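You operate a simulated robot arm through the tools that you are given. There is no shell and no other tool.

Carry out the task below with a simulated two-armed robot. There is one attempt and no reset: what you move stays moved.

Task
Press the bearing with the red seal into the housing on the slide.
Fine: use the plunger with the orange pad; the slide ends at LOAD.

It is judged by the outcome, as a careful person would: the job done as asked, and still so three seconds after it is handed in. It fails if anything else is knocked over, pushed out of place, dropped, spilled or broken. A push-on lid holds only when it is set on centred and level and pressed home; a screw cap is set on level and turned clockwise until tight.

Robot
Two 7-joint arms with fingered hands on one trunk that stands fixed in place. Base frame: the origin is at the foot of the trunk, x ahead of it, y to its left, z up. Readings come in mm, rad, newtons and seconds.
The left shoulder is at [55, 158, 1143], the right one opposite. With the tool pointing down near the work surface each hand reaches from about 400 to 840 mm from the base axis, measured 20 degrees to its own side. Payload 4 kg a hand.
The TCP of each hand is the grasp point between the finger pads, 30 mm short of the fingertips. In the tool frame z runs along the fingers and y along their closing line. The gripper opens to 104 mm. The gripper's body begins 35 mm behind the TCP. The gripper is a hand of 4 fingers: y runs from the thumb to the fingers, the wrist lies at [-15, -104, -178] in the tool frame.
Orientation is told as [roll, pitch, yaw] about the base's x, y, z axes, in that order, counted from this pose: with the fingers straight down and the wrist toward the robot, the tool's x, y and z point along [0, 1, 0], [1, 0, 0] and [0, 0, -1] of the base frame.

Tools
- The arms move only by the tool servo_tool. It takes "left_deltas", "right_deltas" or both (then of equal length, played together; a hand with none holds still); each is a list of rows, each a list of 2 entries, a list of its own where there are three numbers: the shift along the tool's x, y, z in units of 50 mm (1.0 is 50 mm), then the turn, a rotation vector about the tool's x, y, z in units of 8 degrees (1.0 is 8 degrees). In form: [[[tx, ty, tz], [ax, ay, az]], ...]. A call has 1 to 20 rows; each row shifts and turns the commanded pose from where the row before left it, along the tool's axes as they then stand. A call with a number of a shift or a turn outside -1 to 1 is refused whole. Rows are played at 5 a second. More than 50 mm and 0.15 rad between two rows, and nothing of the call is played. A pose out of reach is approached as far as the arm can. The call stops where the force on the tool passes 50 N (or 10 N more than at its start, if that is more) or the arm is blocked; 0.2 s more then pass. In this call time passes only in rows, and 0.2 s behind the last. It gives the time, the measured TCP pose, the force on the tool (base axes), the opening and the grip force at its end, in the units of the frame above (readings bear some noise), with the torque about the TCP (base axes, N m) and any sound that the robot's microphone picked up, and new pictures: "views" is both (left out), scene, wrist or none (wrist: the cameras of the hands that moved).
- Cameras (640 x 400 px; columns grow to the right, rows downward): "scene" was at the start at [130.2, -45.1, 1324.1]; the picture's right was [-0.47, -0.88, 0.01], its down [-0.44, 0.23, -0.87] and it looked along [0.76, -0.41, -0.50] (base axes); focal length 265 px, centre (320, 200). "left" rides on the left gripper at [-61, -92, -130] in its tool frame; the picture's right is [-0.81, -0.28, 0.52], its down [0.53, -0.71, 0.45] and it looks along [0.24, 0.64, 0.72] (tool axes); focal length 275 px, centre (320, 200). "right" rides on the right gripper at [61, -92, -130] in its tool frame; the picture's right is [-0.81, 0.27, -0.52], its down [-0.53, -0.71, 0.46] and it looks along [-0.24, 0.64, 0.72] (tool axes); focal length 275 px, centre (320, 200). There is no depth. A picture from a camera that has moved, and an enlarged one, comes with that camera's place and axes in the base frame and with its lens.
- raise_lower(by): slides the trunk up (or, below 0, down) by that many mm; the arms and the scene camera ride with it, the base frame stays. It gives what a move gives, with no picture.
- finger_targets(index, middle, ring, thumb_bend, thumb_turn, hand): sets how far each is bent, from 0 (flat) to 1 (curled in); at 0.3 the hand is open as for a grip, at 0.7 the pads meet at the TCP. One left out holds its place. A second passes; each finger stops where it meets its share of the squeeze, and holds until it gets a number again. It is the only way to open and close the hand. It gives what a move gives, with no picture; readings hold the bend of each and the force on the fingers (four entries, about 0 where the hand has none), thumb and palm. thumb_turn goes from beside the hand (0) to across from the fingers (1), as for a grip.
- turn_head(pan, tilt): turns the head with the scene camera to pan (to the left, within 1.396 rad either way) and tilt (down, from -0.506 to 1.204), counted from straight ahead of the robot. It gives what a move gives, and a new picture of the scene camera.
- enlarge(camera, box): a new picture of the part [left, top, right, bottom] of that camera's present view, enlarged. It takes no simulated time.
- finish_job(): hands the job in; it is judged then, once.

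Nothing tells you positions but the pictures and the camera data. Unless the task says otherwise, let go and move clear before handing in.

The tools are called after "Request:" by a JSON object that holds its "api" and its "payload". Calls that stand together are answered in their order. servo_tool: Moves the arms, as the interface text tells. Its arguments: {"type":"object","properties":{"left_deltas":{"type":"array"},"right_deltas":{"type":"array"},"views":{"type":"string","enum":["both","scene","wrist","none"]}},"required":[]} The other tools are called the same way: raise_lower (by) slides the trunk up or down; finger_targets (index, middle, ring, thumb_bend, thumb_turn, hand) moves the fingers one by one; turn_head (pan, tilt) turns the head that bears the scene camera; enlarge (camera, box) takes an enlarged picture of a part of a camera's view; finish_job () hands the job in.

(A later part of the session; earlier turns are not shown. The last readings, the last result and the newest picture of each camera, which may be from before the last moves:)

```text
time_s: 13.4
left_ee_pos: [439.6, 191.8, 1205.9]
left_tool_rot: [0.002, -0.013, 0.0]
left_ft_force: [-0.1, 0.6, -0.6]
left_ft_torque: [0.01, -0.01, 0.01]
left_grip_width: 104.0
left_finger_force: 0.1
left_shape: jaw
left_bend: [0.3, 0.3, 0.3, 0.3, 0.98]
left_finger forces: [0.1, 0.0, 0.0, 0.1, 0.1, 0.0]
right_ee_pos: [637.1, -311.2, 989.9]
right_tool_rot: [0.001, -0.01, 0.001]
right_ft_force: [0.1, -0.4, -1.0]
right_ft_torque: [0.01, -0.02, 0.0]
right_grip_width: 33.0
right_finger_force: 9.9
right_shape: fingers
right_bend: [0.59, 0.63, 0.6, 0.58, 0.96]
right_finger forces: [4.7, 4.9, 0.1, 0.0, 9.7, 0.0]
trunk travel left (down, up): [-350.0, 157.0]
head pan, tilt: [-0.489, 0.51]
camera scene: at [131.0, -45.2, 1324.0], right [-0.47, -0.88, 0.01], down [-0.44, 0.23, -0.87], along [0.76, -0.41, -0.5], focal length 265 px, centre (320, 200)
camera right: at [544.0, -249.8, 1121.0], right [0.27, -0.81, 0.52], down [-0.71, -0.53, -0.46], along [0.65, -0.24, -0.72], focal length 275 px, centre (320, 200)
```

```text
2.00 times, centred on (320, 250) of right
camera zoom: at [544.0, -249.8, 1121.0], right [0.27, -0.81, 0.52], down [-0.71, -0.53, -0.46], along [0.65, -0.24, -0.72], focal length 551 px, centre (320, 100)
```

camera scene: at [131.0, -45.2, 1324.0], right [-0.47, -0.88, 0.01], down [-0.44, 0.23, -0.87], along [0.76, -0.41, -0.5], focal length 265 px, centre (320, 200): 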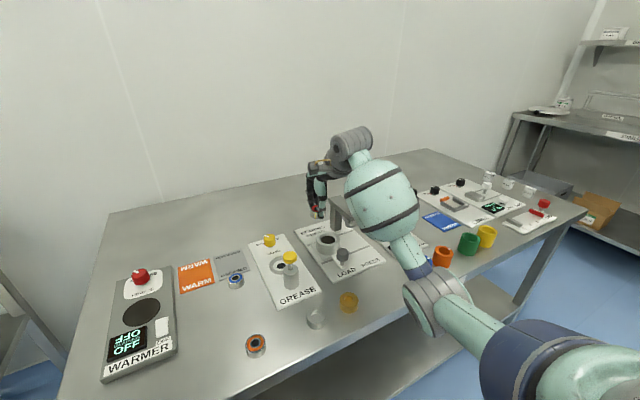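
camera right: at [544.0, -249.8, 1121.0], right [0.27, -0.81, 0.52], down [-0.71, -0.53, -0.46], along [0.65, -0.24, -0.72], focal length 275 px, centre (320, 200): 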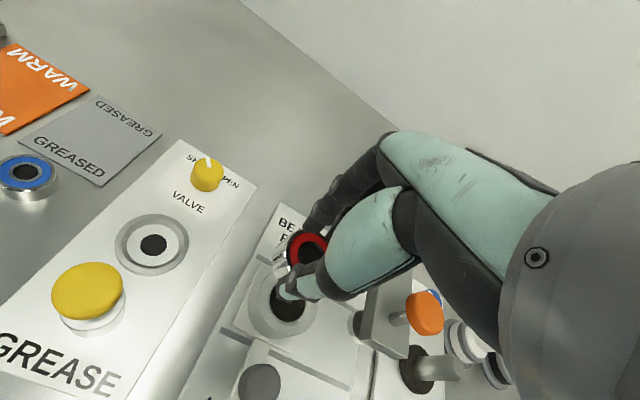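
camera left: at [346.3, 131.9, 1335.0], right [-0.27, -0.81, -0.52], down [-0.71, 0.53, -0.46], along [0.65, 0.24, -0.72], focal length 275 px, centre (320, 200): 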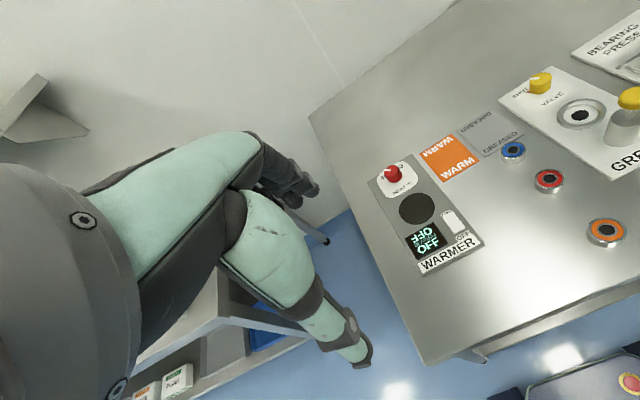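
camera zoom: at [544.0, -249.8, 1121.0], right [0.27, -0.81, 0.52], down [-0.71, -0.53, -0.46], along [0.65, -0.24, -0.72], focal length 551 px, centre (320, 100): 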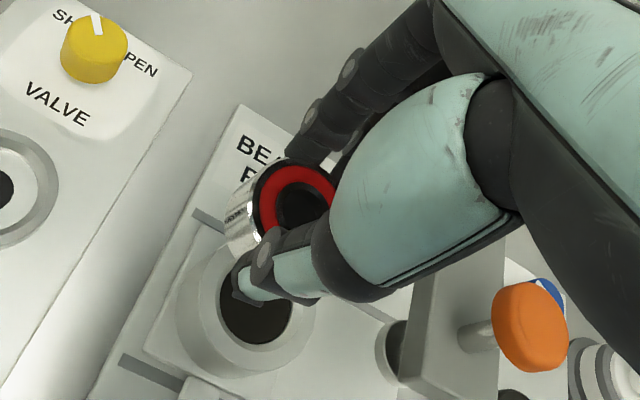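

The bearing hovers just short of the housing, with everything clear. I'll bring the left arm back as a side camera, then move the bearing over the housing and partly down.

Request:
{"api": "servo_tool", "payload": {"left_deltas": [[[-0.8, 0, 0], [0, 0, 0]], [[-0.8, 0, 0], [0, 0, 0]], [[-0.8, 0, 0], [0, 0, 0]], [[-0.8, 0, 0], [0, 0, 0]], [[-0.8, 0, 0], [0, 0, 0]]], "right_deltas": [[[-0.3, 0.04, 0], [0, 0, 0]], [[-0.3, 0.04, 0], [0, 0, 0]], [[-0.14, 0.04, 0.3], [0, 0, 0]], [[0, 0, 0.5], [0, 0, 0]], [[0, 0, 0.5], [0, 0, 0]]], "views": "both"}}

Request:
{"api": "enlarge", "payload": {"camera": "scene", "box": [280, 180, 380, 260]}}

Request:
{"api": "enlarge", "payload": {"camera": "right", "box": [200, 150, 440, 350]}}

Request:
{"api": "enlarge", "payload": {"camera": "left", "box": [480, 20, 640, 120]}}

```text
time_s: 14.6
left_ee_pos: [439.8, -10.9, 1206.4]
left_tool_rot: [0.002, -0.011, 0.003]
left_ft_force: [0.2, 0.1, -0.9]
left_ft_torque: [0.02, 0.01, 0.01]
left_grip_width: 104.0
left_finger_force: 0.1
left_shape: jaw
left_bend: [0.3, 0.3, 0.3, 0.3, 0.98]
left_finger forces: [0.0, 0.1, 0.0, 0.0, 0.0, 0.1]
right_ee_pos: [643.0, -348.4, 924.7]
right_tool_rot: [0.001, -0.013, 0.0]
right_ft_force: [0.2, -0.2, -0.9]
right_ft_torque: [0.0, 0.0, 0.0]
right_grip_width: 33.0
right_finger_force: 10.0
right_shape: fingers
right_bend: [0.59, 0.63, 0.6, 0.58, 0.96]
right_finger forces: [4.7, 4.9, 0.0, 0.1, 9.7, 0.1]
trunk travel left (down, up): [-350.0, 157.0]
head pan, tilt: [-0.489, 0.51]
camera scene: at [131.0, -47.0, 1323.9], right [-0.47, -0.88, 0.01], down [-0.44, 0.23, -0.87], along [0.76, -0.41, -0.5], focal length 265 px, centre (320, 200)
camera right: at [550.4, -287.4, 1055.1], right [0.27, -0.81, 0.52], down [-0.71, -0.53, -0.46], along [0.65, -0.24, -0.72], focal length 275 px, centre (320, 200)
camera left: at [346.3, -74.7, 1335.9], right [-0.27, -0.81, -0.52], down [-0.71, 0.53, -0.46], along [0.65, 0.25, -0.72], focal length 275 px, centre (320, 200)
```

scene: 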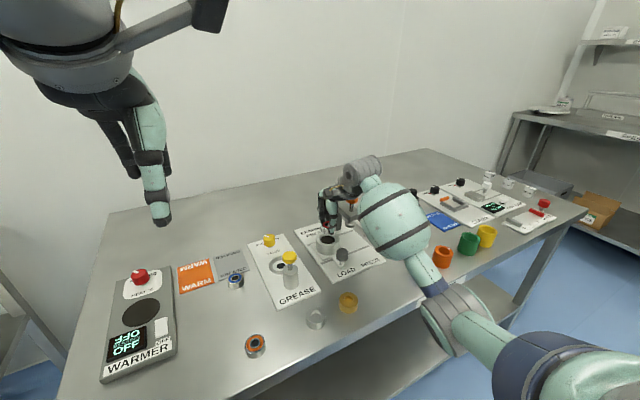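
right: 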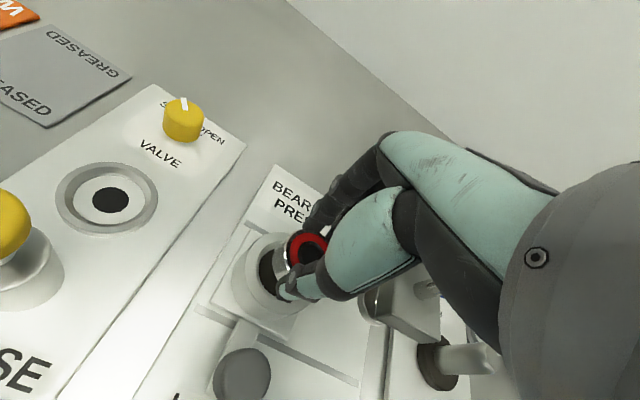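
left: 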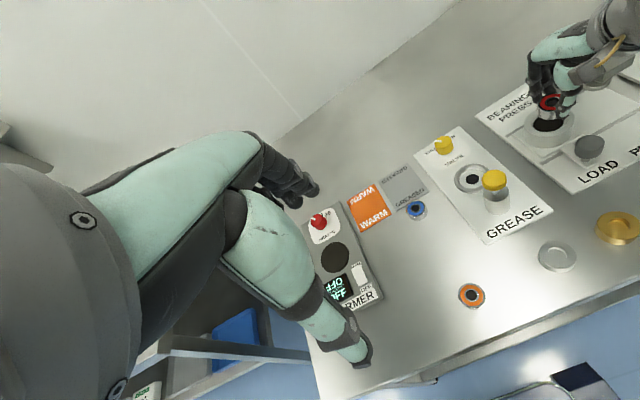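

```text
5.00 times, centred on (330, 220) of scene
camera zoom: at [131.0, -47.0, 1323.9], right [-0.47, -0.88, 0.01], down [-0.44, 0.23, -0.87], along [0.76, -0.41, -0.5], focal length 1326 px, centre (270, 100)
```

zoom: 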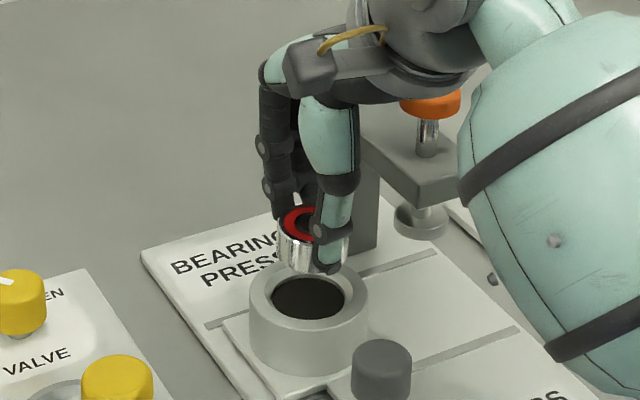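

```text
2.00 times, centred on (320, 250) of right
camera zoom: at [550.4, -287.4, 1055.1], right [0.27, -0.81, 0.52], down [-0.71, -0.53, -0.46], along [0.65, -0.24, -0.72], focal length 551 px, centre (320, 100)
```

zoom: 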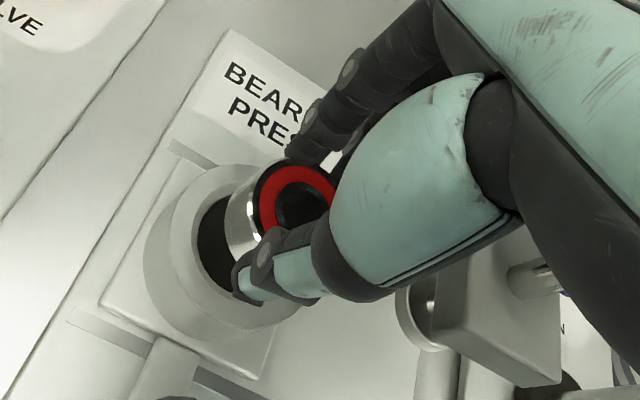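

```text
4.00 times, centred on (560, 70) of left
camera zoom: at [346.3, -74.7, 1335.9], right [-0.27, -0.81, -0.52], down [-0.71, 0.53, -0.46], along [0.65, 0.25, -0.72], focal length 1101 px, centre (-640, 720)
```

zoom: 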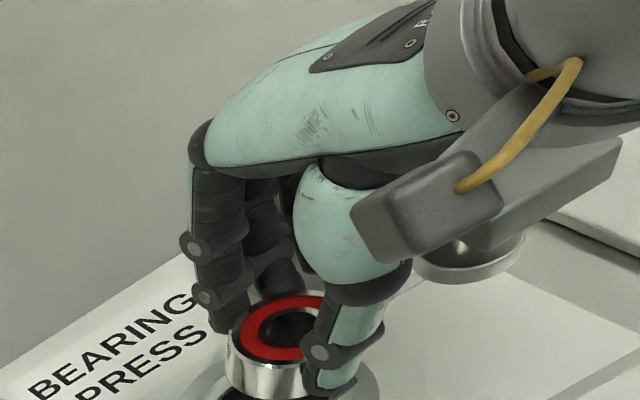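

The bearing (about 39 mm) is nearly over the bore (about 42 mm). I'll nudge it about 2 mm forward, come down to just above the rim, and recheck from three cameras.

Request:
{"api": "servo_tool", "payload": {"right_deltas": [[[0.01, 0.04, 0.3], [0, 0, 0]], [[0, 0, 0.22], [0, 0, 0]], [[0, 0, 0], [0, 0, 0]]], "views": "wrist"}}

Request:
{"api": "enlarge", "payload": {"camera": "scene", "box": [298, 210, 362, 250]}}

Request:
{"api": "enlarge", "payload": {"camera": "right", "box": [220, 200, 380, 300]}}

Request:
{"api": "enlarge", "payload": {"camera": "left", "box": [500, 80, 596, 140]}}

```text
time_s: 15.4
left_ee_pos: [439.4, -10.2, 1207.0]
left_tool_rot: [0.002, -0.012, 0.001]
left_ft_force: [0.1, -0.2, -0.6]
left_ft_torque: [-0.02, -0.02, 0.01]
left_grip_width: 103.7
left_finger_force: 0.0
left_shape: jaw
left_bend: [0.3, 0.3, 0.3, 0.3, 0.98]
left_finger forces: [0.1, 0.1, 0.0, 0.0, 0.0, 0.1]
right_ee_pos: [646.2, -345.9, 899.5]
right_tool_rot: [0.001, -0.013, -0.001]
right_ft_force: [-0.1, 0.5, -0.9]
right_ft_torque: [-0.04, 0.0, -0.01]
right_grip_width: 32.8
right_finger_force: 9.6
right_shape: fingers
right_bend: [0.59, 0.63, 0.6, 0.58, 0.96]
right_finger forces: [4.7, 4.8, 0.1, 0.1, 9.7, 0.0]
trunk travel left (down, up): [-350.0, 157.0]
head pan, tilt: [-0.489, 0.51]
camera right: at [552.4, -285.2, 1030.0], right [0.27, -0.81, 0.52], down [-0.71, -0.53, -0.46], along [0.65, -0.24, -0.72], focal length 275 px, centre (320, 200)
```

right: 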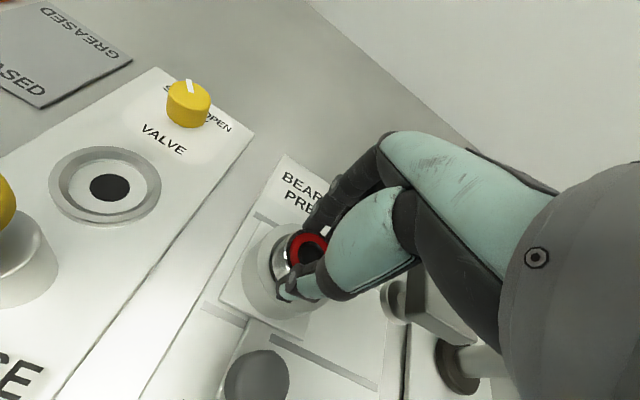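

```text
10.00 times, centred on (330, 230) of scene
camera zoom: at [130.7, -44.7, 1324.1], right [-0.47, -0.88, 0.01], down [-0.44, 0.23, -0.87], along [0.76, -0.41, -0.5], focal length 2652 px, centre (220, -100)
```

zoom: 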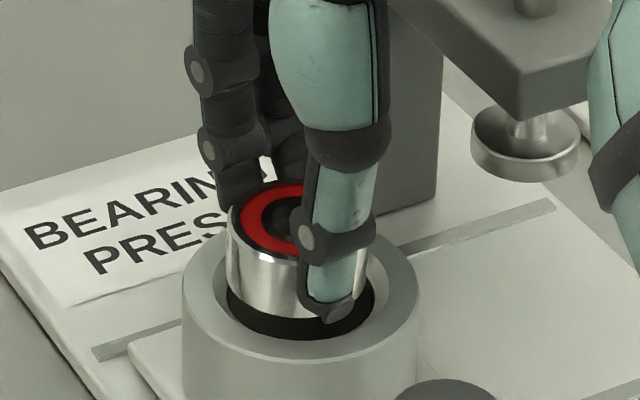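

```text
4.00 times, centred on (300, 250) of right
camera zoom: at [552.4, -285.2, 1030.0], right [0.27, -0.81, 0.52], down [-0.71, -0.53, -0.46], along [0.65, -0.24, -0.72], focal length 1101 px, centre (400, 0)
```

zoom: 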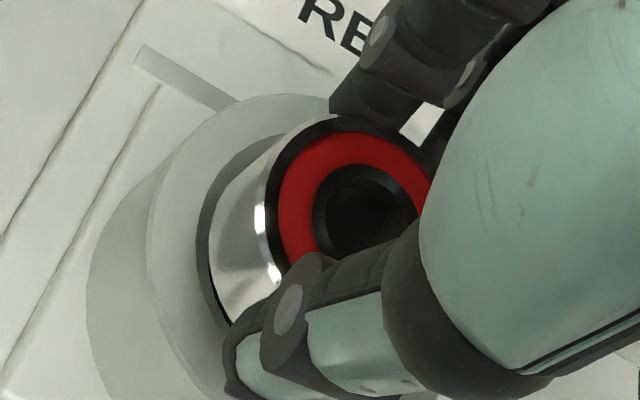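

```text
6.67 times, centred on (548, 110) of left
camera zoom: at [346.1, -71.8, 1336.1], right [-0.27, -0.81, -0.52], down [-0.71, 0.53, -0.46], along [0.65, 0.24, -0.72], focal length 1835 px, centre (-1200, 800)
```

zoom: 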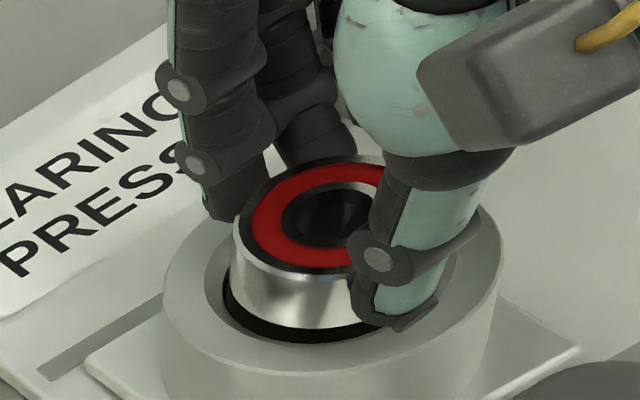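

The bearing hovers roughly 5 mm above the rim and seems offset by about (-2, +2.5) mm. I'll correct that, then recheck the gaps.

Request:
{"api": "servo_tool", "payload": {"right_deltas": [[[-0.05, 0.035, 0], [0, 0, 0]], [[0, 0, 0.04], [0, 0, 0]], [[0, 0, 0], [0, 0, 0]]], "views": "none"}}

Request:
{"api": "enlarge", "payload": {"camera": "scene", "box": [298, 210, 362, 250]}}

Request:
{"api": "enlarge", "payload": {"camera": "right", "box": [220, 210, 380, 310]}}

Request:
{"api": "enlarge", "payload": {"camera": "left", "box": [500, 80, 596, 140]}}

```text
time_s: 16.2
left_ee_pos: [439.0, -9.6, 1205.6]
left_tool_rot: [0.002, -0.014, 0.001]
left_ft_force: [0.3, -1.1, -0.5]
left_ft_torque: [-0.03, 0.01, -0.01]
left_grip_width: 103.8
left_finger_force: 0.1
left_shape: jaw
left_bend: [0.3, 0.3, 0.3, 0.3, 0.98]
left_finger forces: [0.0, 0.0, 0.0, 0.0, 0.0, 0.0]
right_ee_pos: [647.4, -350.9, 896.7]
right_tool_rot: [0.001, -0.01, -0.002]
right_ft_force: [-0.3, -1.1, -1.1]
right_ft_torque: [0.0, 0.0, -0.04]
right_grip_width: 33.2
right_finger_force: 9.6
right_shape: fingers
right_bend: [0.59, 0.63, 0.6, 0.58, 0.96]
right_finger forces: [4.8, 4.9, 0.1, 0.0, 9.7, 0.0]
trunk travel left (down, up): [-350.0, 157.0]
head pan, tilt: [-0.489, 0.51]
```

```text
10.00 times, centred on (330, 230) of scene
camera zoom: at [130.9, -45.2, 1324.0], right [-0.47, -0.88, 0.01], down [-0.44, 0.23, -0.87], along [0.76, -0.41, -0.5], focal length 2652 px, centre (220, -100)
```

zoom: 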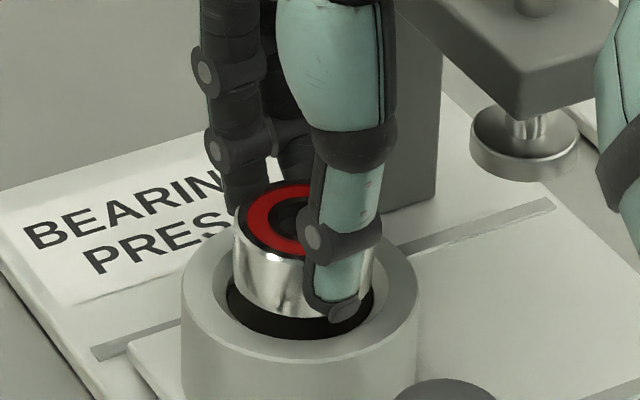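

```text
4.00 times, centred on (300, 260) of right
camera zoom: at [554.4, -288.7, 1027.5], right [0.27, -0.81, 0.52], down [-0.71, -0.53, -0.46], along [0.65, -0.24, -0.72], focal length 1101 px, centre (400, -40)
```

zoom: 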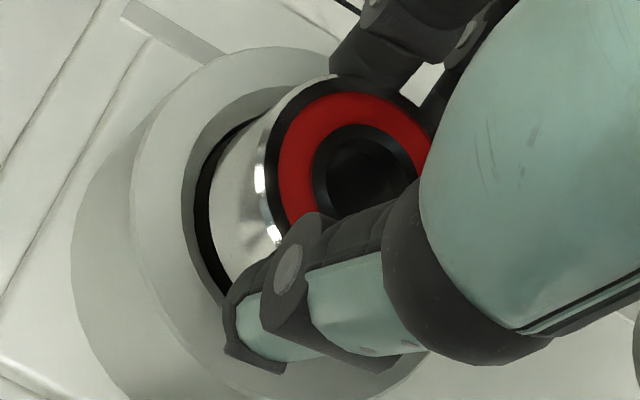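

```text
6.67 times, centred on (548, 110) of left
camera zoom: at [346.3, -72.3, 1336.0], right [-0.27, -0.81, -0.52], down [-0.71, 0.53, -0.46], along [0.65, 0.24, -0.72], focal length 1835 px, centre (-1200, 800)
```

zoom: 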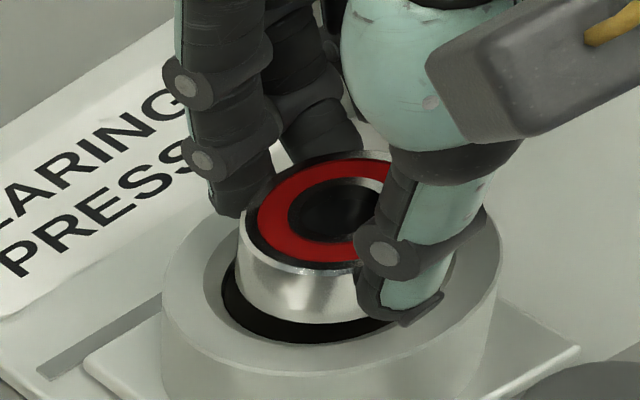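

The bearing is now centred to within about 1 mm and roughly 6–7 mm above the rim. I'll add about 1 mm forward and lower in small steps while watching the force.

Request:
{"api": "servo_tool", "payload": {"right_deltas": [[[0, 0.024, 0.03], [0, 0, 0]], [[0, 0, 0.04], [0, 0, 0]], [[0, 0, 0.03], [0, 0, 0]], [[0, 0, 0], [0, 0, 0]]], "views": "none"}}

Request:
{"api": "enlarge", "payload": {"camera": "scene", "box": [298, 210, 362, 250]}}

Request:
{"api": "enlarge", "payload": {"camera": "right", "box": [220, 210, 380, 310]}}

Request:
{"api": "enlarge", "payload": {"camera": "left", "box": [500, 80, 596, 140]}}

```text
time_s: 17.2
left_ee_pos: [438.3, -8.7, 1206.5]
left_tool_rot: [0.001, -0.013, -0.001]
left_ft_force: [0.3, 0.3, 0.2]
left_ft_torque: [-0.02, 0.02, -0.01]
left_grip_width: 104.0
left_finger_force: 0.1
left_shape: jaw
left_bend: [0.3, 0.3, 0.3, 0.3, 0.98]
left_finger forces: [0.0, 0.1, 0.0, 0.0, 0.0, 0.1]
right_ee_pos: [649.0, -350.6, 891.8]
right_tool_rot: [0.0, -0.011, 0.0]
right_ft_force: [-0.2, -0.3, -0.5]
right_ft_torque: [0.01, -0.01, 0.02]
right_grip_width: 33.0
right_finger_force: 10.0
right_shape: fingers
right_bend: [0.59, 0.63, 0.6, 0.58, 0.96]
right_finger forces: [4.7, 5.0, 0.0, 0.0, 9.7, 0.0]
trunk travel left (down, up): [-350.0, 157.0]
head pan, tilt: [-0.489, 0.51]
```

```text
10.00 times, centred on (330, 230) of scene
camera zoom: at [130.9, -45.1, 1324.0], right [-0.47, -0.88, 0.01], down [-0.44, 0.23, -0.87], along [0.76, -0.41, -0.5], focal length 2652 px, centre (220, -100)
```

zoom: 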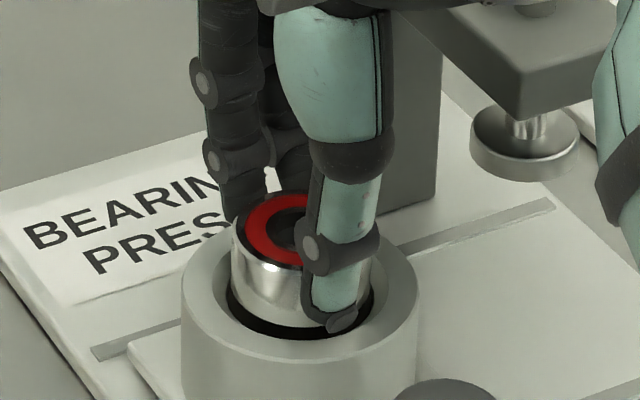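

```text
4.00 times, centred on (300, 260) of right
camera zoom: at [555.8, -288.9, 1022.8], right [0.27, -0.81, 0.52], down [-0.71, -0.53, -0.46], along [0.65, -0.24, -0.72], focal length 1101 px, centre (400, -40)
```

zoom: 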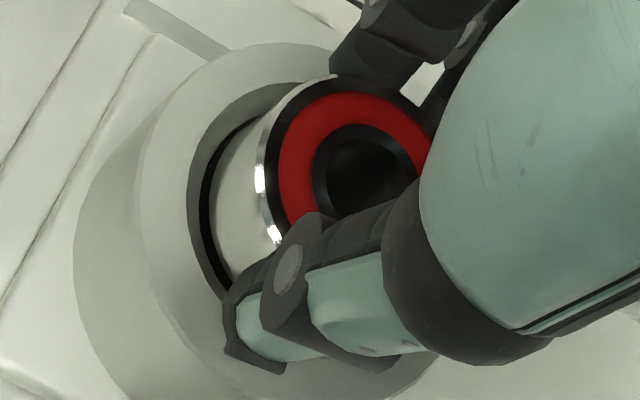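

```text
6.67 times, centred on (548, 110) of left
camera zoom: at [346.3, -72.2, 1336.0], right [-0.27, -0.81, -0.52], down [-0.71, 0.53, -0.46], along [0.65, 0.24, -0.72], focal length 1835 px, centre (-1200, 800)
```

zoom: 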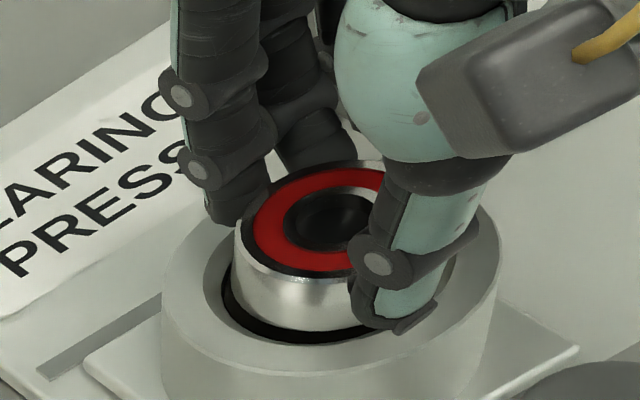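

It is well aligned and about 2–3 mm above the rim. I'll lower further in small steps.

Request:
{"api": "servo_tool", "payload": {"right_deltas": [[[0, 0, 0.03], [0, 0, 0]], [[0, 0, 0.03], [0, 0, 0]], [[0, 0, 0.02], [0, 0, 0]], [[0, 0, 0], [0, 0, 0]]], "views": "none"}}

Request:
{"api": "enlarge", "payload": {"camera": "scene", "box": [298, 210, 362, 250]}}

Request:
{"api": "enlarge", "payload": {"camera": "right", "box": [220, 210, 380, 310]}}

Request:
{"api": "enlarge", "payload": {"camera": "left", "box": [500, 80, 596, 140]}}

```text
time_s: 18.2
left_ee_pos: [439.0, -9.0, 1207.1]
left_tool_rot: [0.003, -0.013, 0.001]
left_ft_force: [-0.1, 0.3, 0.2]
left_ft_torque: [-0.02, -0.01, 0.0]
left_grip_width: 103.8
left_finger_force: 0.0
left_shape: jaw
left_bend: [0.3, 0.3, 0.3, 0.3, 0.98]
left_finger forces: [0.0, 0.0, 0.0, 0.0, 0.0, 0.0]
right_ee_pos: [650.1, -350.5, 887.2]
right_tool_rot: [0.002, -0.011, 0.0]
right_ft_force: [-1.0, -1.1, -0.5]
right_ft_torque: [-0.01, 0.0, 0.03]
right_grip_width: 32.7
right_finger_force: 9.5
right_shape: fingers
right_bend: [0.59, 0.63, 0.6, 0.58, 0.96]
right_finger forces: [4.7, 5.0, 0.0, 0.0, 9.6, 0.0]
trunk travel left (down, up): [-350.0, 157.0]
head pan, tilt: [-0.489, 0.51]
```

```text
10.00 times, centred on (330, 230) of scene
camera zoom: at [130.9, -45.1, 1324.0], right [-0.47, -0.88, 0.01], down [-0.44, 0.23, -0.87], along [0.76, -0.41, -0.5], focal length 2652 px, centre (220, -100)
```

zoom: 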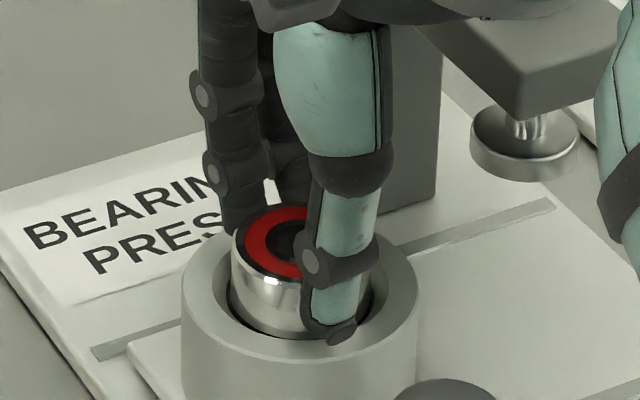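

```text
4.00 times, centred on (300, 260) of right
camera zoom: at [555.5, -288.6, 1018.8], right [0.27, -0.81, 0.52], down [-0.71, -0.53, -0.46], along [0.65, -0.24, -0.72], focal length 1101 px, centre (400, -40)
```

zoom: 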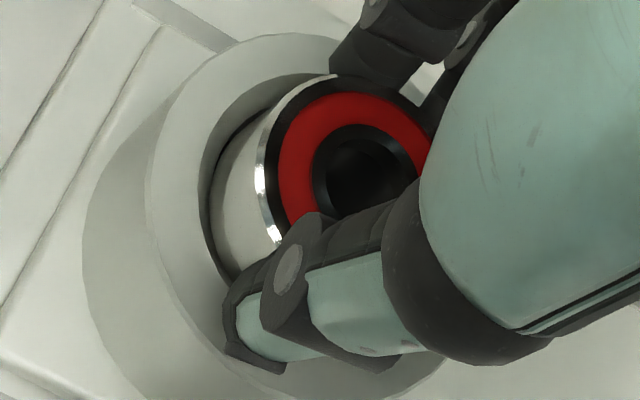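

```text
6.67 times, centred on (548, 110) of left
camera zoom: at [346.2, -72.2, 1336.0], right [-0.27, -0.81, -0.52], down [-0.71, 0.53, -0.46], along [0.65, 0.24, -0.72], focal length 1835 px, centre (-1200, 800)
```

zoom: 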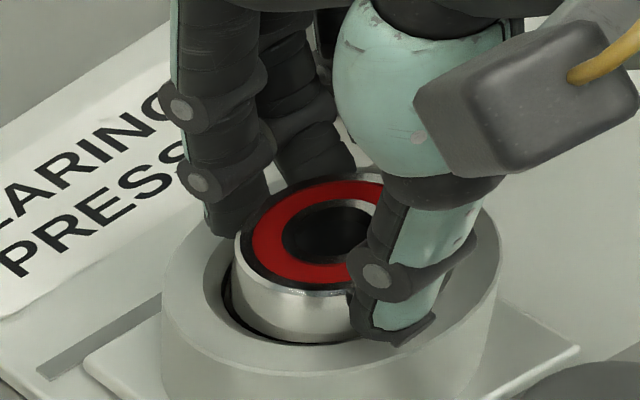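

The bearing is now entering the mouth of the bore with no contact force. I'll continue down gently.

Request:
{"api": "servo_tool", "payload": {"right_deltas": [[[0, 0, 0.02], [0, 0, 0]], [[0, 0, 0.02], [0, 0, 0]], [[0, 0, 0.02], [0, 0, 0]], [[0, 0, 0], [0, 0, 0]]], "views": "none"}}

Request:
{"api": "enlarge", "payload": {"camera": "scene", "box": [298, 210, 362, 250]}}

Request:
{"api": "enlarge", "payload": {"camera": "left", "box": [500, 80, 596, 140]}}

```text
time_s: 19.2
left_ee_pos: [439.4, -9.0, 1206.3]
left_tool_rot: [-0.001, -0.011, 0.0]
left_ft_force: [-0.2, -0.8, 1.6]
left_ft_torque: [-0.01, 0.0, 0.02]
left_grip_width: 103.9
left_finger_force: 0.0
left_shape: jaw
left_bend: [0.3, 0.3, 0.3, 0.3, 0.98]
left_finger forces: [0.0, 0.0, 0.1, 0.0, 0.0, 0.0]
right_ee_pos: [649.5, -350.4, 886.6]
right_tool_rot: [0.0, -0.012, 0.001]
right_ft_force: [3.8, -0.3, 5.1]
right_ft_torque: [0.02, -0.03, 0.04]
right_grip_width: 32.4
right_finger_force: 11.7
right_shape: fingers
right_bend: [0.58, 0.63, 0.6, 0.59, 0.96]
right_finger forces: [6.2, 6.4, 0.0, 0.1, 9.3, 0.0]
trunk travel left (down, up): [-350.0, 157.0]
head pan, tilt: [-0.489, 0.51]
```

```text
10.00 times, centred on (330, 230) of scene
camera zoom: at [130.6, -44.7, 1324.1], right [-0.47, -0.88, 0.01], down [-0.44, 0.23, -0.87], along [0.76, -0.41, -0.5], focal length 2652 px, centre (220, -100)
```

zoom: 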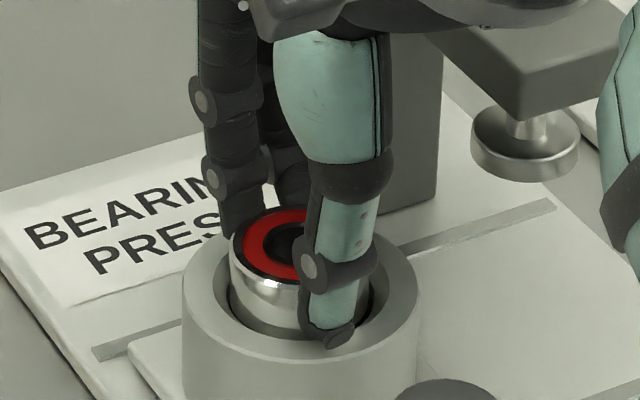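

```text
6.67 times, centred on (548, 110) of left
camera zoom: at [346.0, -71.8, 1336.1], right [-0.27, -0.81, -0.52], down [-0.71, 0.53, -0.46], along [0.65, 0.24, -0.72], focal length 1835 px, centre (-1200, 800)
```

zoom: 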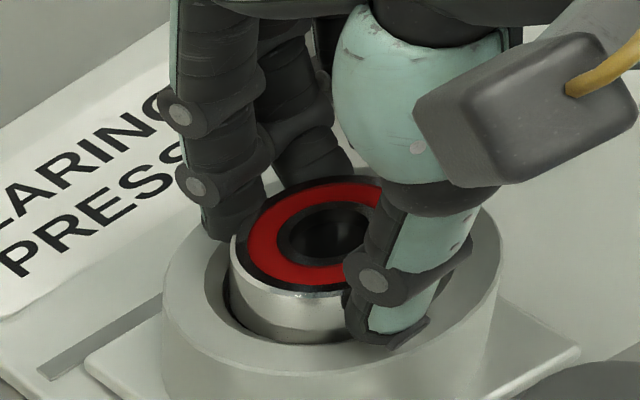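

Light contact (about 5 N) shows the thumb tip or bearing has reached the rim, with the bearing sitting in the mouth. I'll ease up 1 mm and open the fingers a little to let it settle.

Request:
{"api": "servo_tool", "payload": {"right_deltas": [[[0, 0, -0.02], [0, 0, 0]]], "views": "none"}}

Request:
{"api": "finger_targets", "payload": {"hand": "right", "index": 0.54, "middle": 0.54, "ring": 0.54, "thumb_bend": 0.53}}

Request:
{"api": "enlarge", "payload": {"camera": "scene", "box": [298, 210, 362, 250]}}

Request:
{"api": "enlarge", "payload": {"camera": "left", "box": [500, 80, 596, 140]}}

Request:
{"api": "enlarge", "payload": {"camera": "right", "box": [220, 210, 380, 310]}}

```text
time_s: 19.6
left_ee_pos: [438.6, -9.0, 1206.1]
left_tool_rot: [0.001, -0.012, 0.001]
left_ft_force: [-0.2, 0.7, -0.3]
left_ft_torque: [0.0, -0.02, -0.04]
left_grip_width: 103.9
left_finger_force: 0.1
left_shape: jaw
left_bend: [0.3, 0.3, 0.3, 0.3, 0.98]
left_finger forces: [0.0, 0.0, 0.0, 0.0, 0.0, 0.0]
right_ee_pos: [650.2, -348.7, 885.8]
right_tool_rot: [-0.001, -0.009, 0.001]
right_ft_force: [3.9, 0.0, 5.0]
right_ft_torque: [0.04, -0.01, 0.03]
right_grip_width: 33.1
right_finger_force: 10.6
right_shape: fingers
right_bend: [0.58, 0.62, 0.6, 0.59, 0.96]
right_finger forces: [6.4, 6.3, 0.0, 0.1, 9.1, 0.0]
trunk travel left (down, up): [-350.0, 157.0]
head pan, tilt: [-0.489, 0.51]
```

```text
time_s: 20.6
left_ee_pos: [439.4, -8.9, 1206.2]
left_tool_rot: [0.001, -0.011, 0.0]
left_ft_force: [0.1, 0.2, -0.2]
left_ft_torque: [-0.04, -0.02, -0.01]
left_grip_width: 103.9
left_finger_force: 0.0
left_shape: jaw
left_bend: [0.3, 0.3, 0.3, 0.3, 0.98]
left_finger forces: [0.1, 0.1, 0.1, 0.1, 0.1, 0.0]
right_ee_pos: [649.6, -350.4, 886.5]
right_tool_rot: [0.001, -0.01, -0.002]
right_ft_force: [0.3, 0.5, 0.0]
right_ft_torque: [-0.01, 0.02, 0.0]
right_grip_width: 42.4
right_finger_force: 0.1
right_shape: fingers
right_bend: [0.54, 0.54, 0.54, 0.53, 0.97]
right_finger forces: [0.0, 0.1, 0.0, 0.0, 0.1, 0.1]
trunk travel left (down, up): [-350.0, 157.0]
head pan, tilt: [-0.489, 0.51]
```

```text
10.00 times, centred on (330, 230) of scene
camera zoom: at [130.7, -45.0, 1324.0], right [-0.47, -0.88, 0.01], down [-0.44, 0.23, -0.87], along [0.76, -0.41, -0.5], focal length 2652 px, centre (220, -100)
```

zoom: 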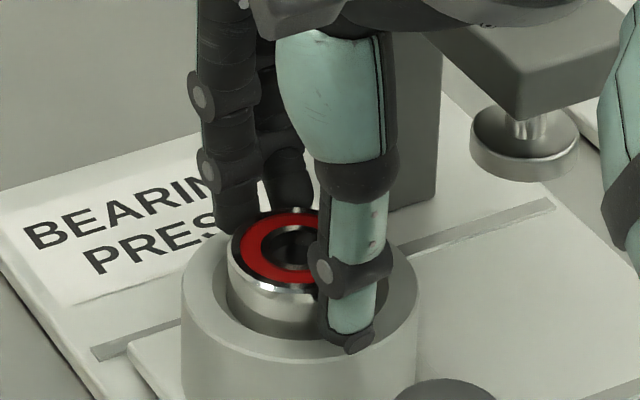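

```text
6.67 times, centred on (548, 110) of left
camera zoom: at [346.1, -72.1, 1336.0], right [-0.27, -0.81, -0.52], down [-0.71, 0.53, -0.46], along [0.65, 0.24, -0.72], focal length 1835 px, centre (-1200, 800)
```

zoom: 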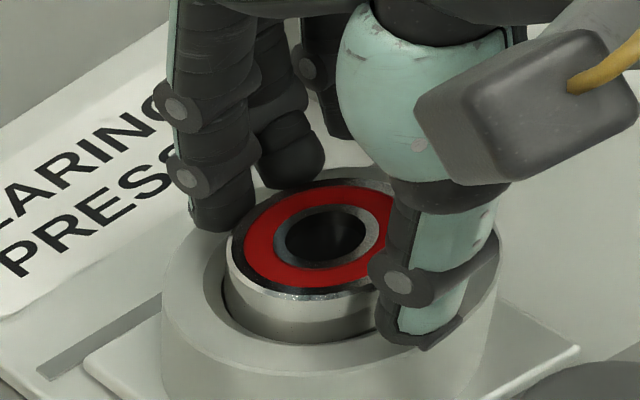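

```text
4.00 times, centred on (300, 260) of right
camera zoom: at [555.4, -288.9, 1016.8], right [0.27, -0.81, 0.52], down [-0.71, -0.53, -0.46], along [0.65, -0.24, -0.72], focal length 1101 px, centre (400, -40)
```

zoom: 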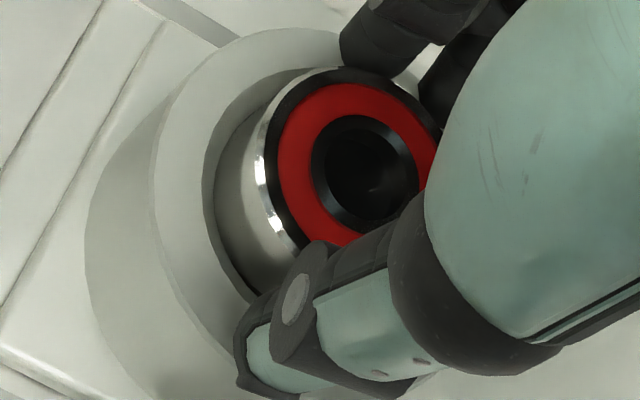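

The bearing has settled into the mouth and is free of the fingers. I'll open a bit more, rise straight up and inspect it.

Request:
{"api": "finger_targets", "payload": {"hand": "right", "index": 0.47, "middle": 0.47, "ring": 0.47, "thumb_bend": 0.46}}

Request:
{"api": "servo_tool", "payload": {"right_deltas": [[[0, 0, -0.1], [0, 0, 0]], [[0, 0, -0.3], [0, 0, 0]], [[0, 0, -0.5], [0, 0, 0]], [[0, 0, -0.6], [0, 0, 0]], [[0, 0, -0.6], [0, 0, 0]]], "views": "both"}}

Request:
{"api": "enlarge", "payload": {"camera": "scene", "box": [298, 210, 362, 250]}}

Request:
{"api": "enlarge", "payload": {"camera": "left", "box": [500, 80, 596, 140]}}

Request:
{"api": "enlarge", "payload": {"camera": "right", "box": [180, 210, 340, 310]}}

```text
time_s: 21.6
left_ee_pos: [438.5, -9.5, 1206.6]
left_tool_rot: [0.0, -0.012, 0.001]
left_ft_force: [-0.2, -0.4, 0.3]
left_ft_torque: [0.01, -0.01, 0.02]
left_grip_width: 103.9
left_finger_force: 0.1
left_shape: jaw
left_bend: [0.3, 0.3, 0.3, 0.3, 0.98]
left_finger forces: [0.1, 0.0, 0.0, 0.0, 0.0, 0.0]
right_ee_pos: [648.6, -350.5, 886.6]
right_tool_rot: [0.0, -0.011, 0.001]
right_ft_force: [0.7, -0.6, -0.2]
right_ft_torque: [-0.03, 0.01, -0.01]
right_grip_width: 60.5
right_finger_force: 0.1
right_shape: fingers
right_bend: [0.47, 0.47, 0.47, 0.46, 0.97]
right_finger forces: [0.0, 0.1, 0.0, 0.1, 0.0, 0.1]
trunk travel left (down, up): [-350.0, 157.0]
head pan, tilt: [-0.489, 0.51]
```

```text
time_s: 22.8
left_ee_pos: [438.9, -8.9, 1206.7]
left_tool_rot: [-0.001, -0.014, 0.001]
left_ft_force: [0.3, 0.1, 0.1]
left_ft_torque: [0.02, -0.01, -0.03]
left_grip_width: 103.9
left_finger_force: 0.1
left_shape: jaw
left_bend: [0.3, 0.3, 0.3, 0.3, 0.98]
left_finger forces: [0.0, 0.0, 0.0, 0.1, 0.0, 0.0]
right_ee_pos: [648.1, -349.5, 991.8]
right_tool_rot: [-0.001, -0.008, 0.002]
right_ft_force: [0.1, 0.6, 0.0]
right_ft_torque: [-0.03, -0.01, 0.0]
right_grip_width: 60.6
right_finger_force: 0.1
right_shape: fingers
right_bend: [0.47, 0.47, 0.47, 0.46, 0.97]
right_finger forces: [0.1, 0.0, 0.0, 0.0, 0.1, 0.0]
trunk travel left (down, up): [-350.0, 157.0]
head pan, tilt: [-0.489, 0.51]
camera scene: at [130.5, -44.7, 1324.1], right [-0.47, -0.88, 0.01], down [-0.44, 0.23, -0.87], along [0.76, -0.41, -0.5], focal length 265 px, centre (320, 200)
camera right: at [553.8, -288.4, 1123.3], right [0.27, -0.81, 0.52], down [-0.71, -0.53, -0.46], along [0.65, -0.24, -0.72], focal length 275 px, centre (320, 200)
```

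scene: 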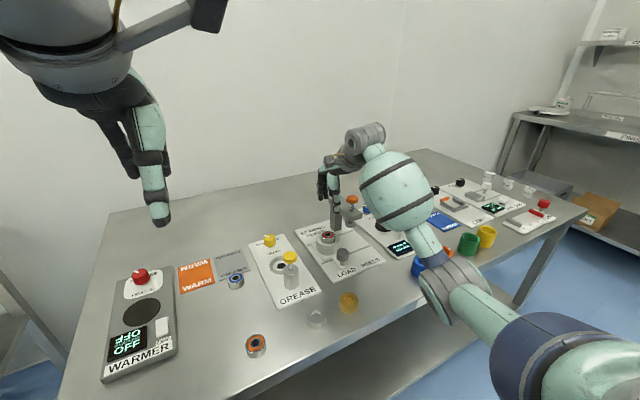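
right: 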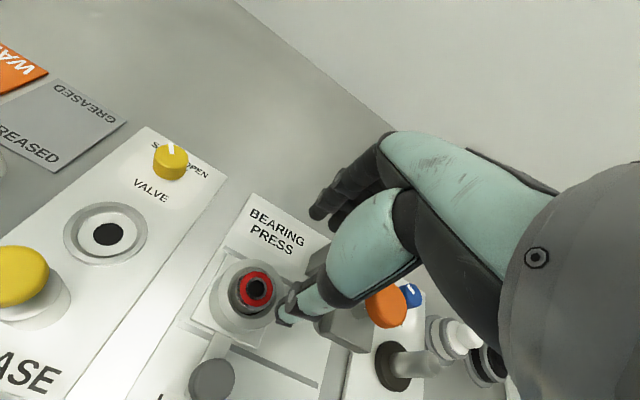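

```text
10.00 times, centred on (330, 230) of scene
camera zoom: at [130.5, -44.7, 1324.1], right [-0.47, -0.88, 0.01], down [-0.44, 0.23, -0.87], along [0.76, -0.41, -0.5], focal length 2652 px, centre (220, -100)
```

zoom: 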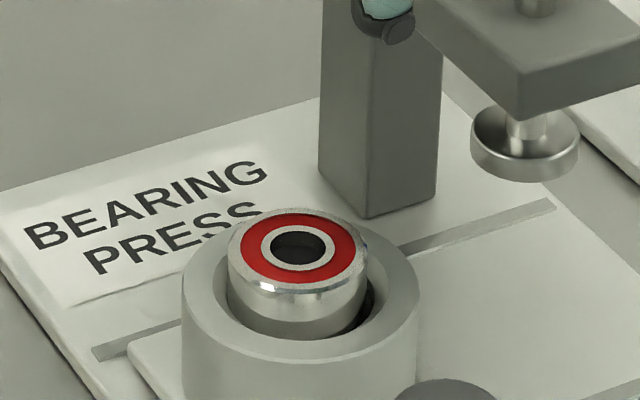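

```text
6.67 times, centred on (548, 110) of left
camera zoom: at [345.9, -71.8, 1336.2], right [-0.27, -0.81, -0.52], down [-0.71, 0.53, -0.46], along [0.65, 0.24, -0.72], focal length 1835 px, centre (-1200, 800)
```

zoom: 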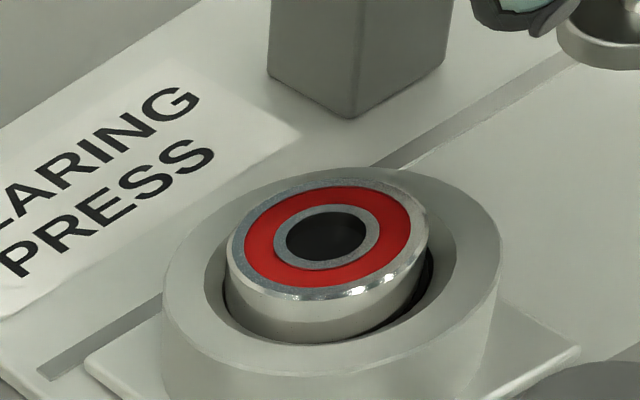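

```text
4.00 times, centred on (260, 260) of right
camera zoom: at [553.8, -288.4, 1123.3], right [0.27, -0.81, 0.52], down [-0.71, -0.53, -0.46], along [0.65, -0.24, -0.72], focal length 1101 px, centre (560, -40)
```

zoom: 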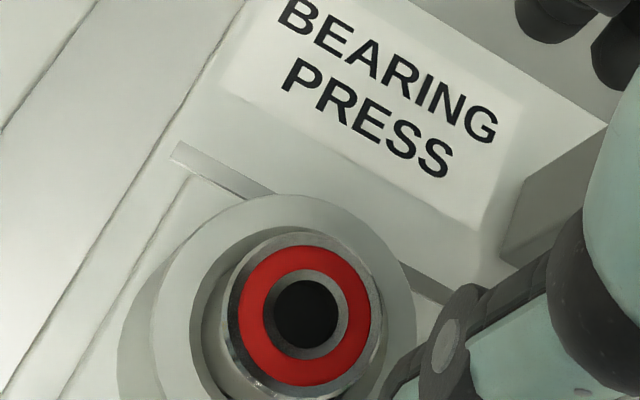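

The bearing sits in the mouth but may be tilted a degree or so. I'll take closer looks.

Request:
{"api": "enlarge", "payload": {"camera": "scene", "box": [312, 222, 344, 242]}}

Request:
{"api": "enlarge", "payload": {"camera": "left", "box": [520, 100, 584, 140]}}

Request:
{"api": "enlarge", "payload": {"camera": "right", "box": [200, 250, 296, 310]}}

```text
16.00 times, centred on (328, 232) of scene
camera zoom: at [130.5, -44.7, 1324.1], right [-0.47, -0.88, 0.01], down [-0.44, 0.23, -0.87], along [0.76, -0.41, -0.5], focal length 4244 px, centre (192, -312)
```

zoom: 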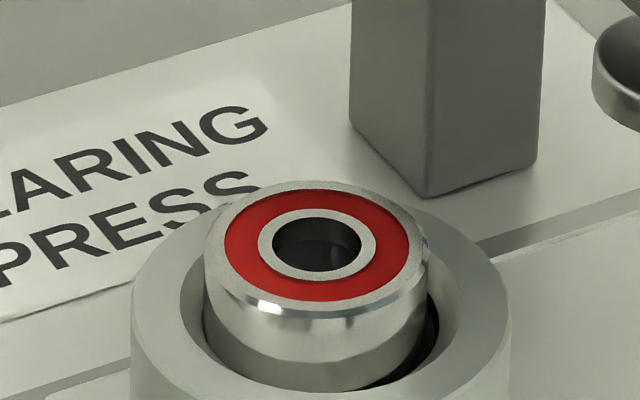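

```text
10.00 times, centred on (552, 120) of left
camera zoom: at [345.9, -71.8, 1336.2], right [-0.27, -0.81, -0.52], down [-0.71, 0.53, -0.46], along [0.65, 0.24, -0.72], focal length 2753 px, centre (-2000, 1000)
```

zoom: 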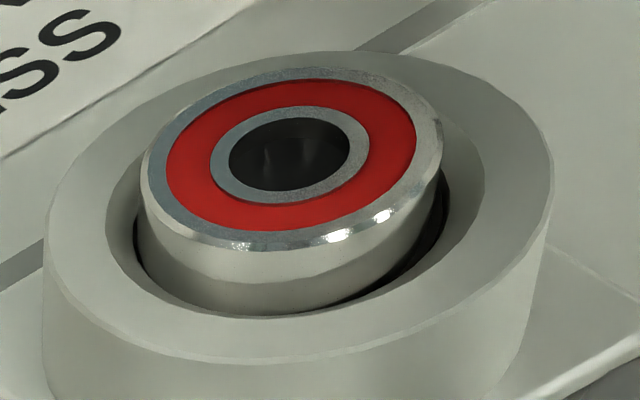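

```text
6.67 times, centred on (248, 280) of right
camera zoom: at [553.8, -288.4, 1123.3], right [0.27, -0.81, 0.52], down [-0.71, -0.53, -0.46], along [0.65, -0.24, -0.72], focal length 1835 px, centre (800, -333)
```

zoom: 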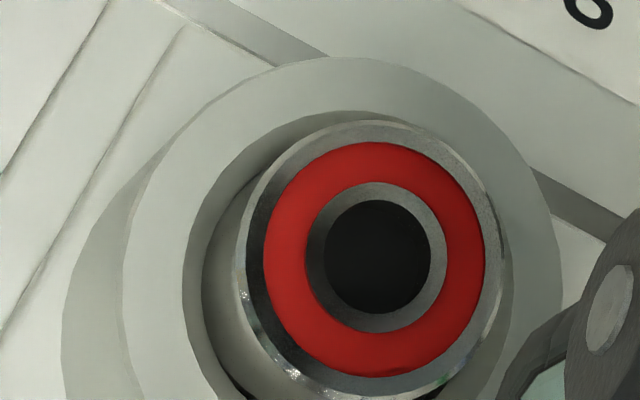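

The bearing leans slightly (its -y side is high). I'll close the fingers into a flat cluster and use their tips to press it gently level in the mouth before sliding.

Request:
{"api": "finger_targets", "payload": {"hand": "right", "index": 0.7, "middle": 0.7, "ring": 0.7, "thumb_bend": 0.7}}

Request:
{"api": "servo_tool", "payload": {"right_deltas": [[[0, -0.06, 0.4], [0, 0, 0]], [[0, 0, 0.5], [0, 0, 0]], [[0, 0, 0.5], [0, 0, 0]]], "views": "both"}}

Request:
{"api": "enlarge", "payload": {"camera": "scene", "box": [290, 190, 370, 250]}}

Request:
{"api": "enlarge", "payload": {"camera": "left", "box": [500, 60, 612, 130]}}

Request:
{"api": "enlarge", "payload": {"camera": "right", "box": [200, 200, 360, 300]}}

```text
time_s: 23.8
left_ee_pos: [439.8, -10.6, 1205.8]
left_tool_rot: [0.002, -0.013, 0.001]
left_ft_force: [0.5, 0.0, 0.3]
left_ft_torque: [-0.01, 0.02, 0.01]
left_grip_width: 104.0
left_finger_force: 0.1
left_shape: jaw
left_bend: [0.3, 0.3, 0.3, 0.3, 0.98]
left_finger forces: [0.0, 0.0, 0.0, 0.1, 0.1, 0.0]
right_ee_pos: [647.4, -350.3, 992.3]
right_tool_rot: [0.001, -0.009, -0.002]
right_ft_force: [0.0, 0.8, -0.4]
right_ft_torque: [0.01, 0.01, 0.03]
right_grip_width: 1.5
right_finger_force: 0.1
right_shape: fingers
right_bend: [0.7, 0.7, 0.7, 0.7, 0.97]
right_finger forces: [0.0, 0.1, 0.0, 0.1, 0.0, 0.1]
trunk travel left (down, up): [-350.0, 157.0]
head pan, tilt: [-0.489, 0.51]
```

```text
time_s: 24.6
left_ee_pos: [438.9, -10.4, 1206.6]
left_tool_rot: [0.002, -0.012, 0.0]
left_ft_force: [-0.6, -0.7, 0.0]
left_ft_torque: [-0.01, -0.01, -0.01]
left_grip_width: 103.8
left_finger_force: 0.1
left_shape: jaw
left_bend: [0.3, 0.3, 0.3, 0.3, 0.98]
left_finger forces: [0.1, 0.1, 0.0, 0.1, 0.0, 0.0]
right_ee_pos: [644.9, -348.9, 922.1]
right_tool_rot: [0.001, -0.009, 0.0]
right_ft_force: [-0.2, 0.1, 0.2]
right_ft_torque: [-0.01, 0.02, -0.02]
right_grip_width: 1.3
right_finger_force: 0.1
right_shape: fingers
right_bend: [0.7, 0.7, 0.7, 0.7, 0.97]
right_finger forces: [0.0, 0.0, 0.1, 0.0, 0.1, 0.1]
trunk travel left (down, up): [-350.0, 157.0]
head pan, tilt: [-0.489, 0.51]
camera scene: at [130.8, -45.3, 1324.0], right [-0.47, -0.88, 0.01], down [-0.44, 0.23, -0.87], along [0.76, -0.41, -0.5], focal length 265 px, centre (320, 200)
camera right: at [551.8, -288.7, 1051.8], right [0.27, -0.81, 0.52], down [-0.71, -0.53, -0.46], along [0.65, -0.24, -0.72], focal length 275 px, centre (320, 200)
```

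scene: 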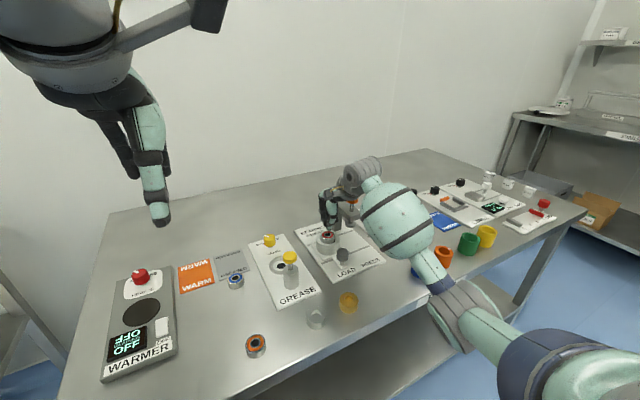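
right: 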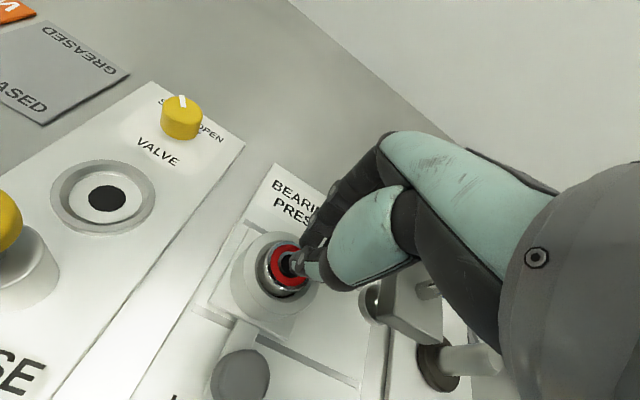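

```text
6.67 times, centred on (330, 220) of scene
camera zoom: at [130.8, -45.3, 1324.0], right [-0.47, -0.88, 0.01], down [-0.44, 0.23, -0.87], along [0.76, -0.41, -0.5], focal length 1768 px, centre (253, 67)
```

zoom: 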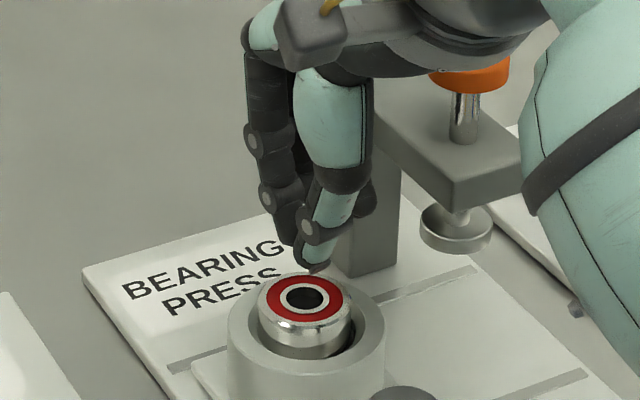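

```text
5.71 times, centred on (556, 95) of left
camera zoom: at [346.2, -72.5, 1336.0], right [-0.27, -0.81, -0.52], down [-0.71, 0.53, -0.46], along [0.65, 0.24, -0.72], focal length 1573 px, centre (-1029, 800)
```

zoom: 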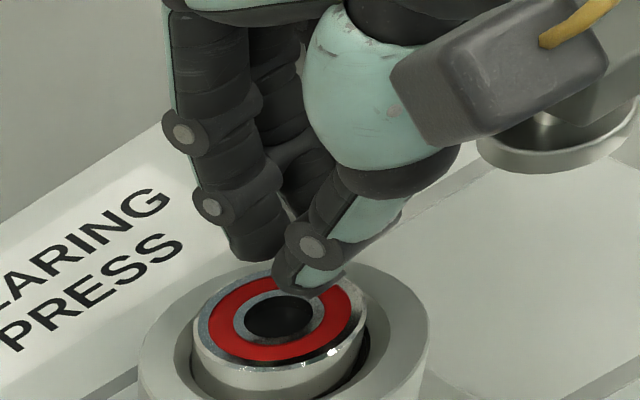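

```text
4.00 times, centred on (280, 250) of right
camera zoom: at [551.8, -288.7, 1051.8], right [0.27, -0.81, 0.52], down [-0.71, -0.53, -0.46], along [0.65, -0.24, -0.72], focal length 1101 px, centre (480, 0)
```

zoom: 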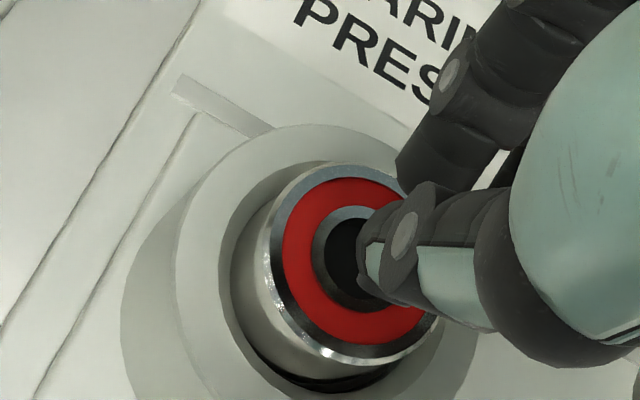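

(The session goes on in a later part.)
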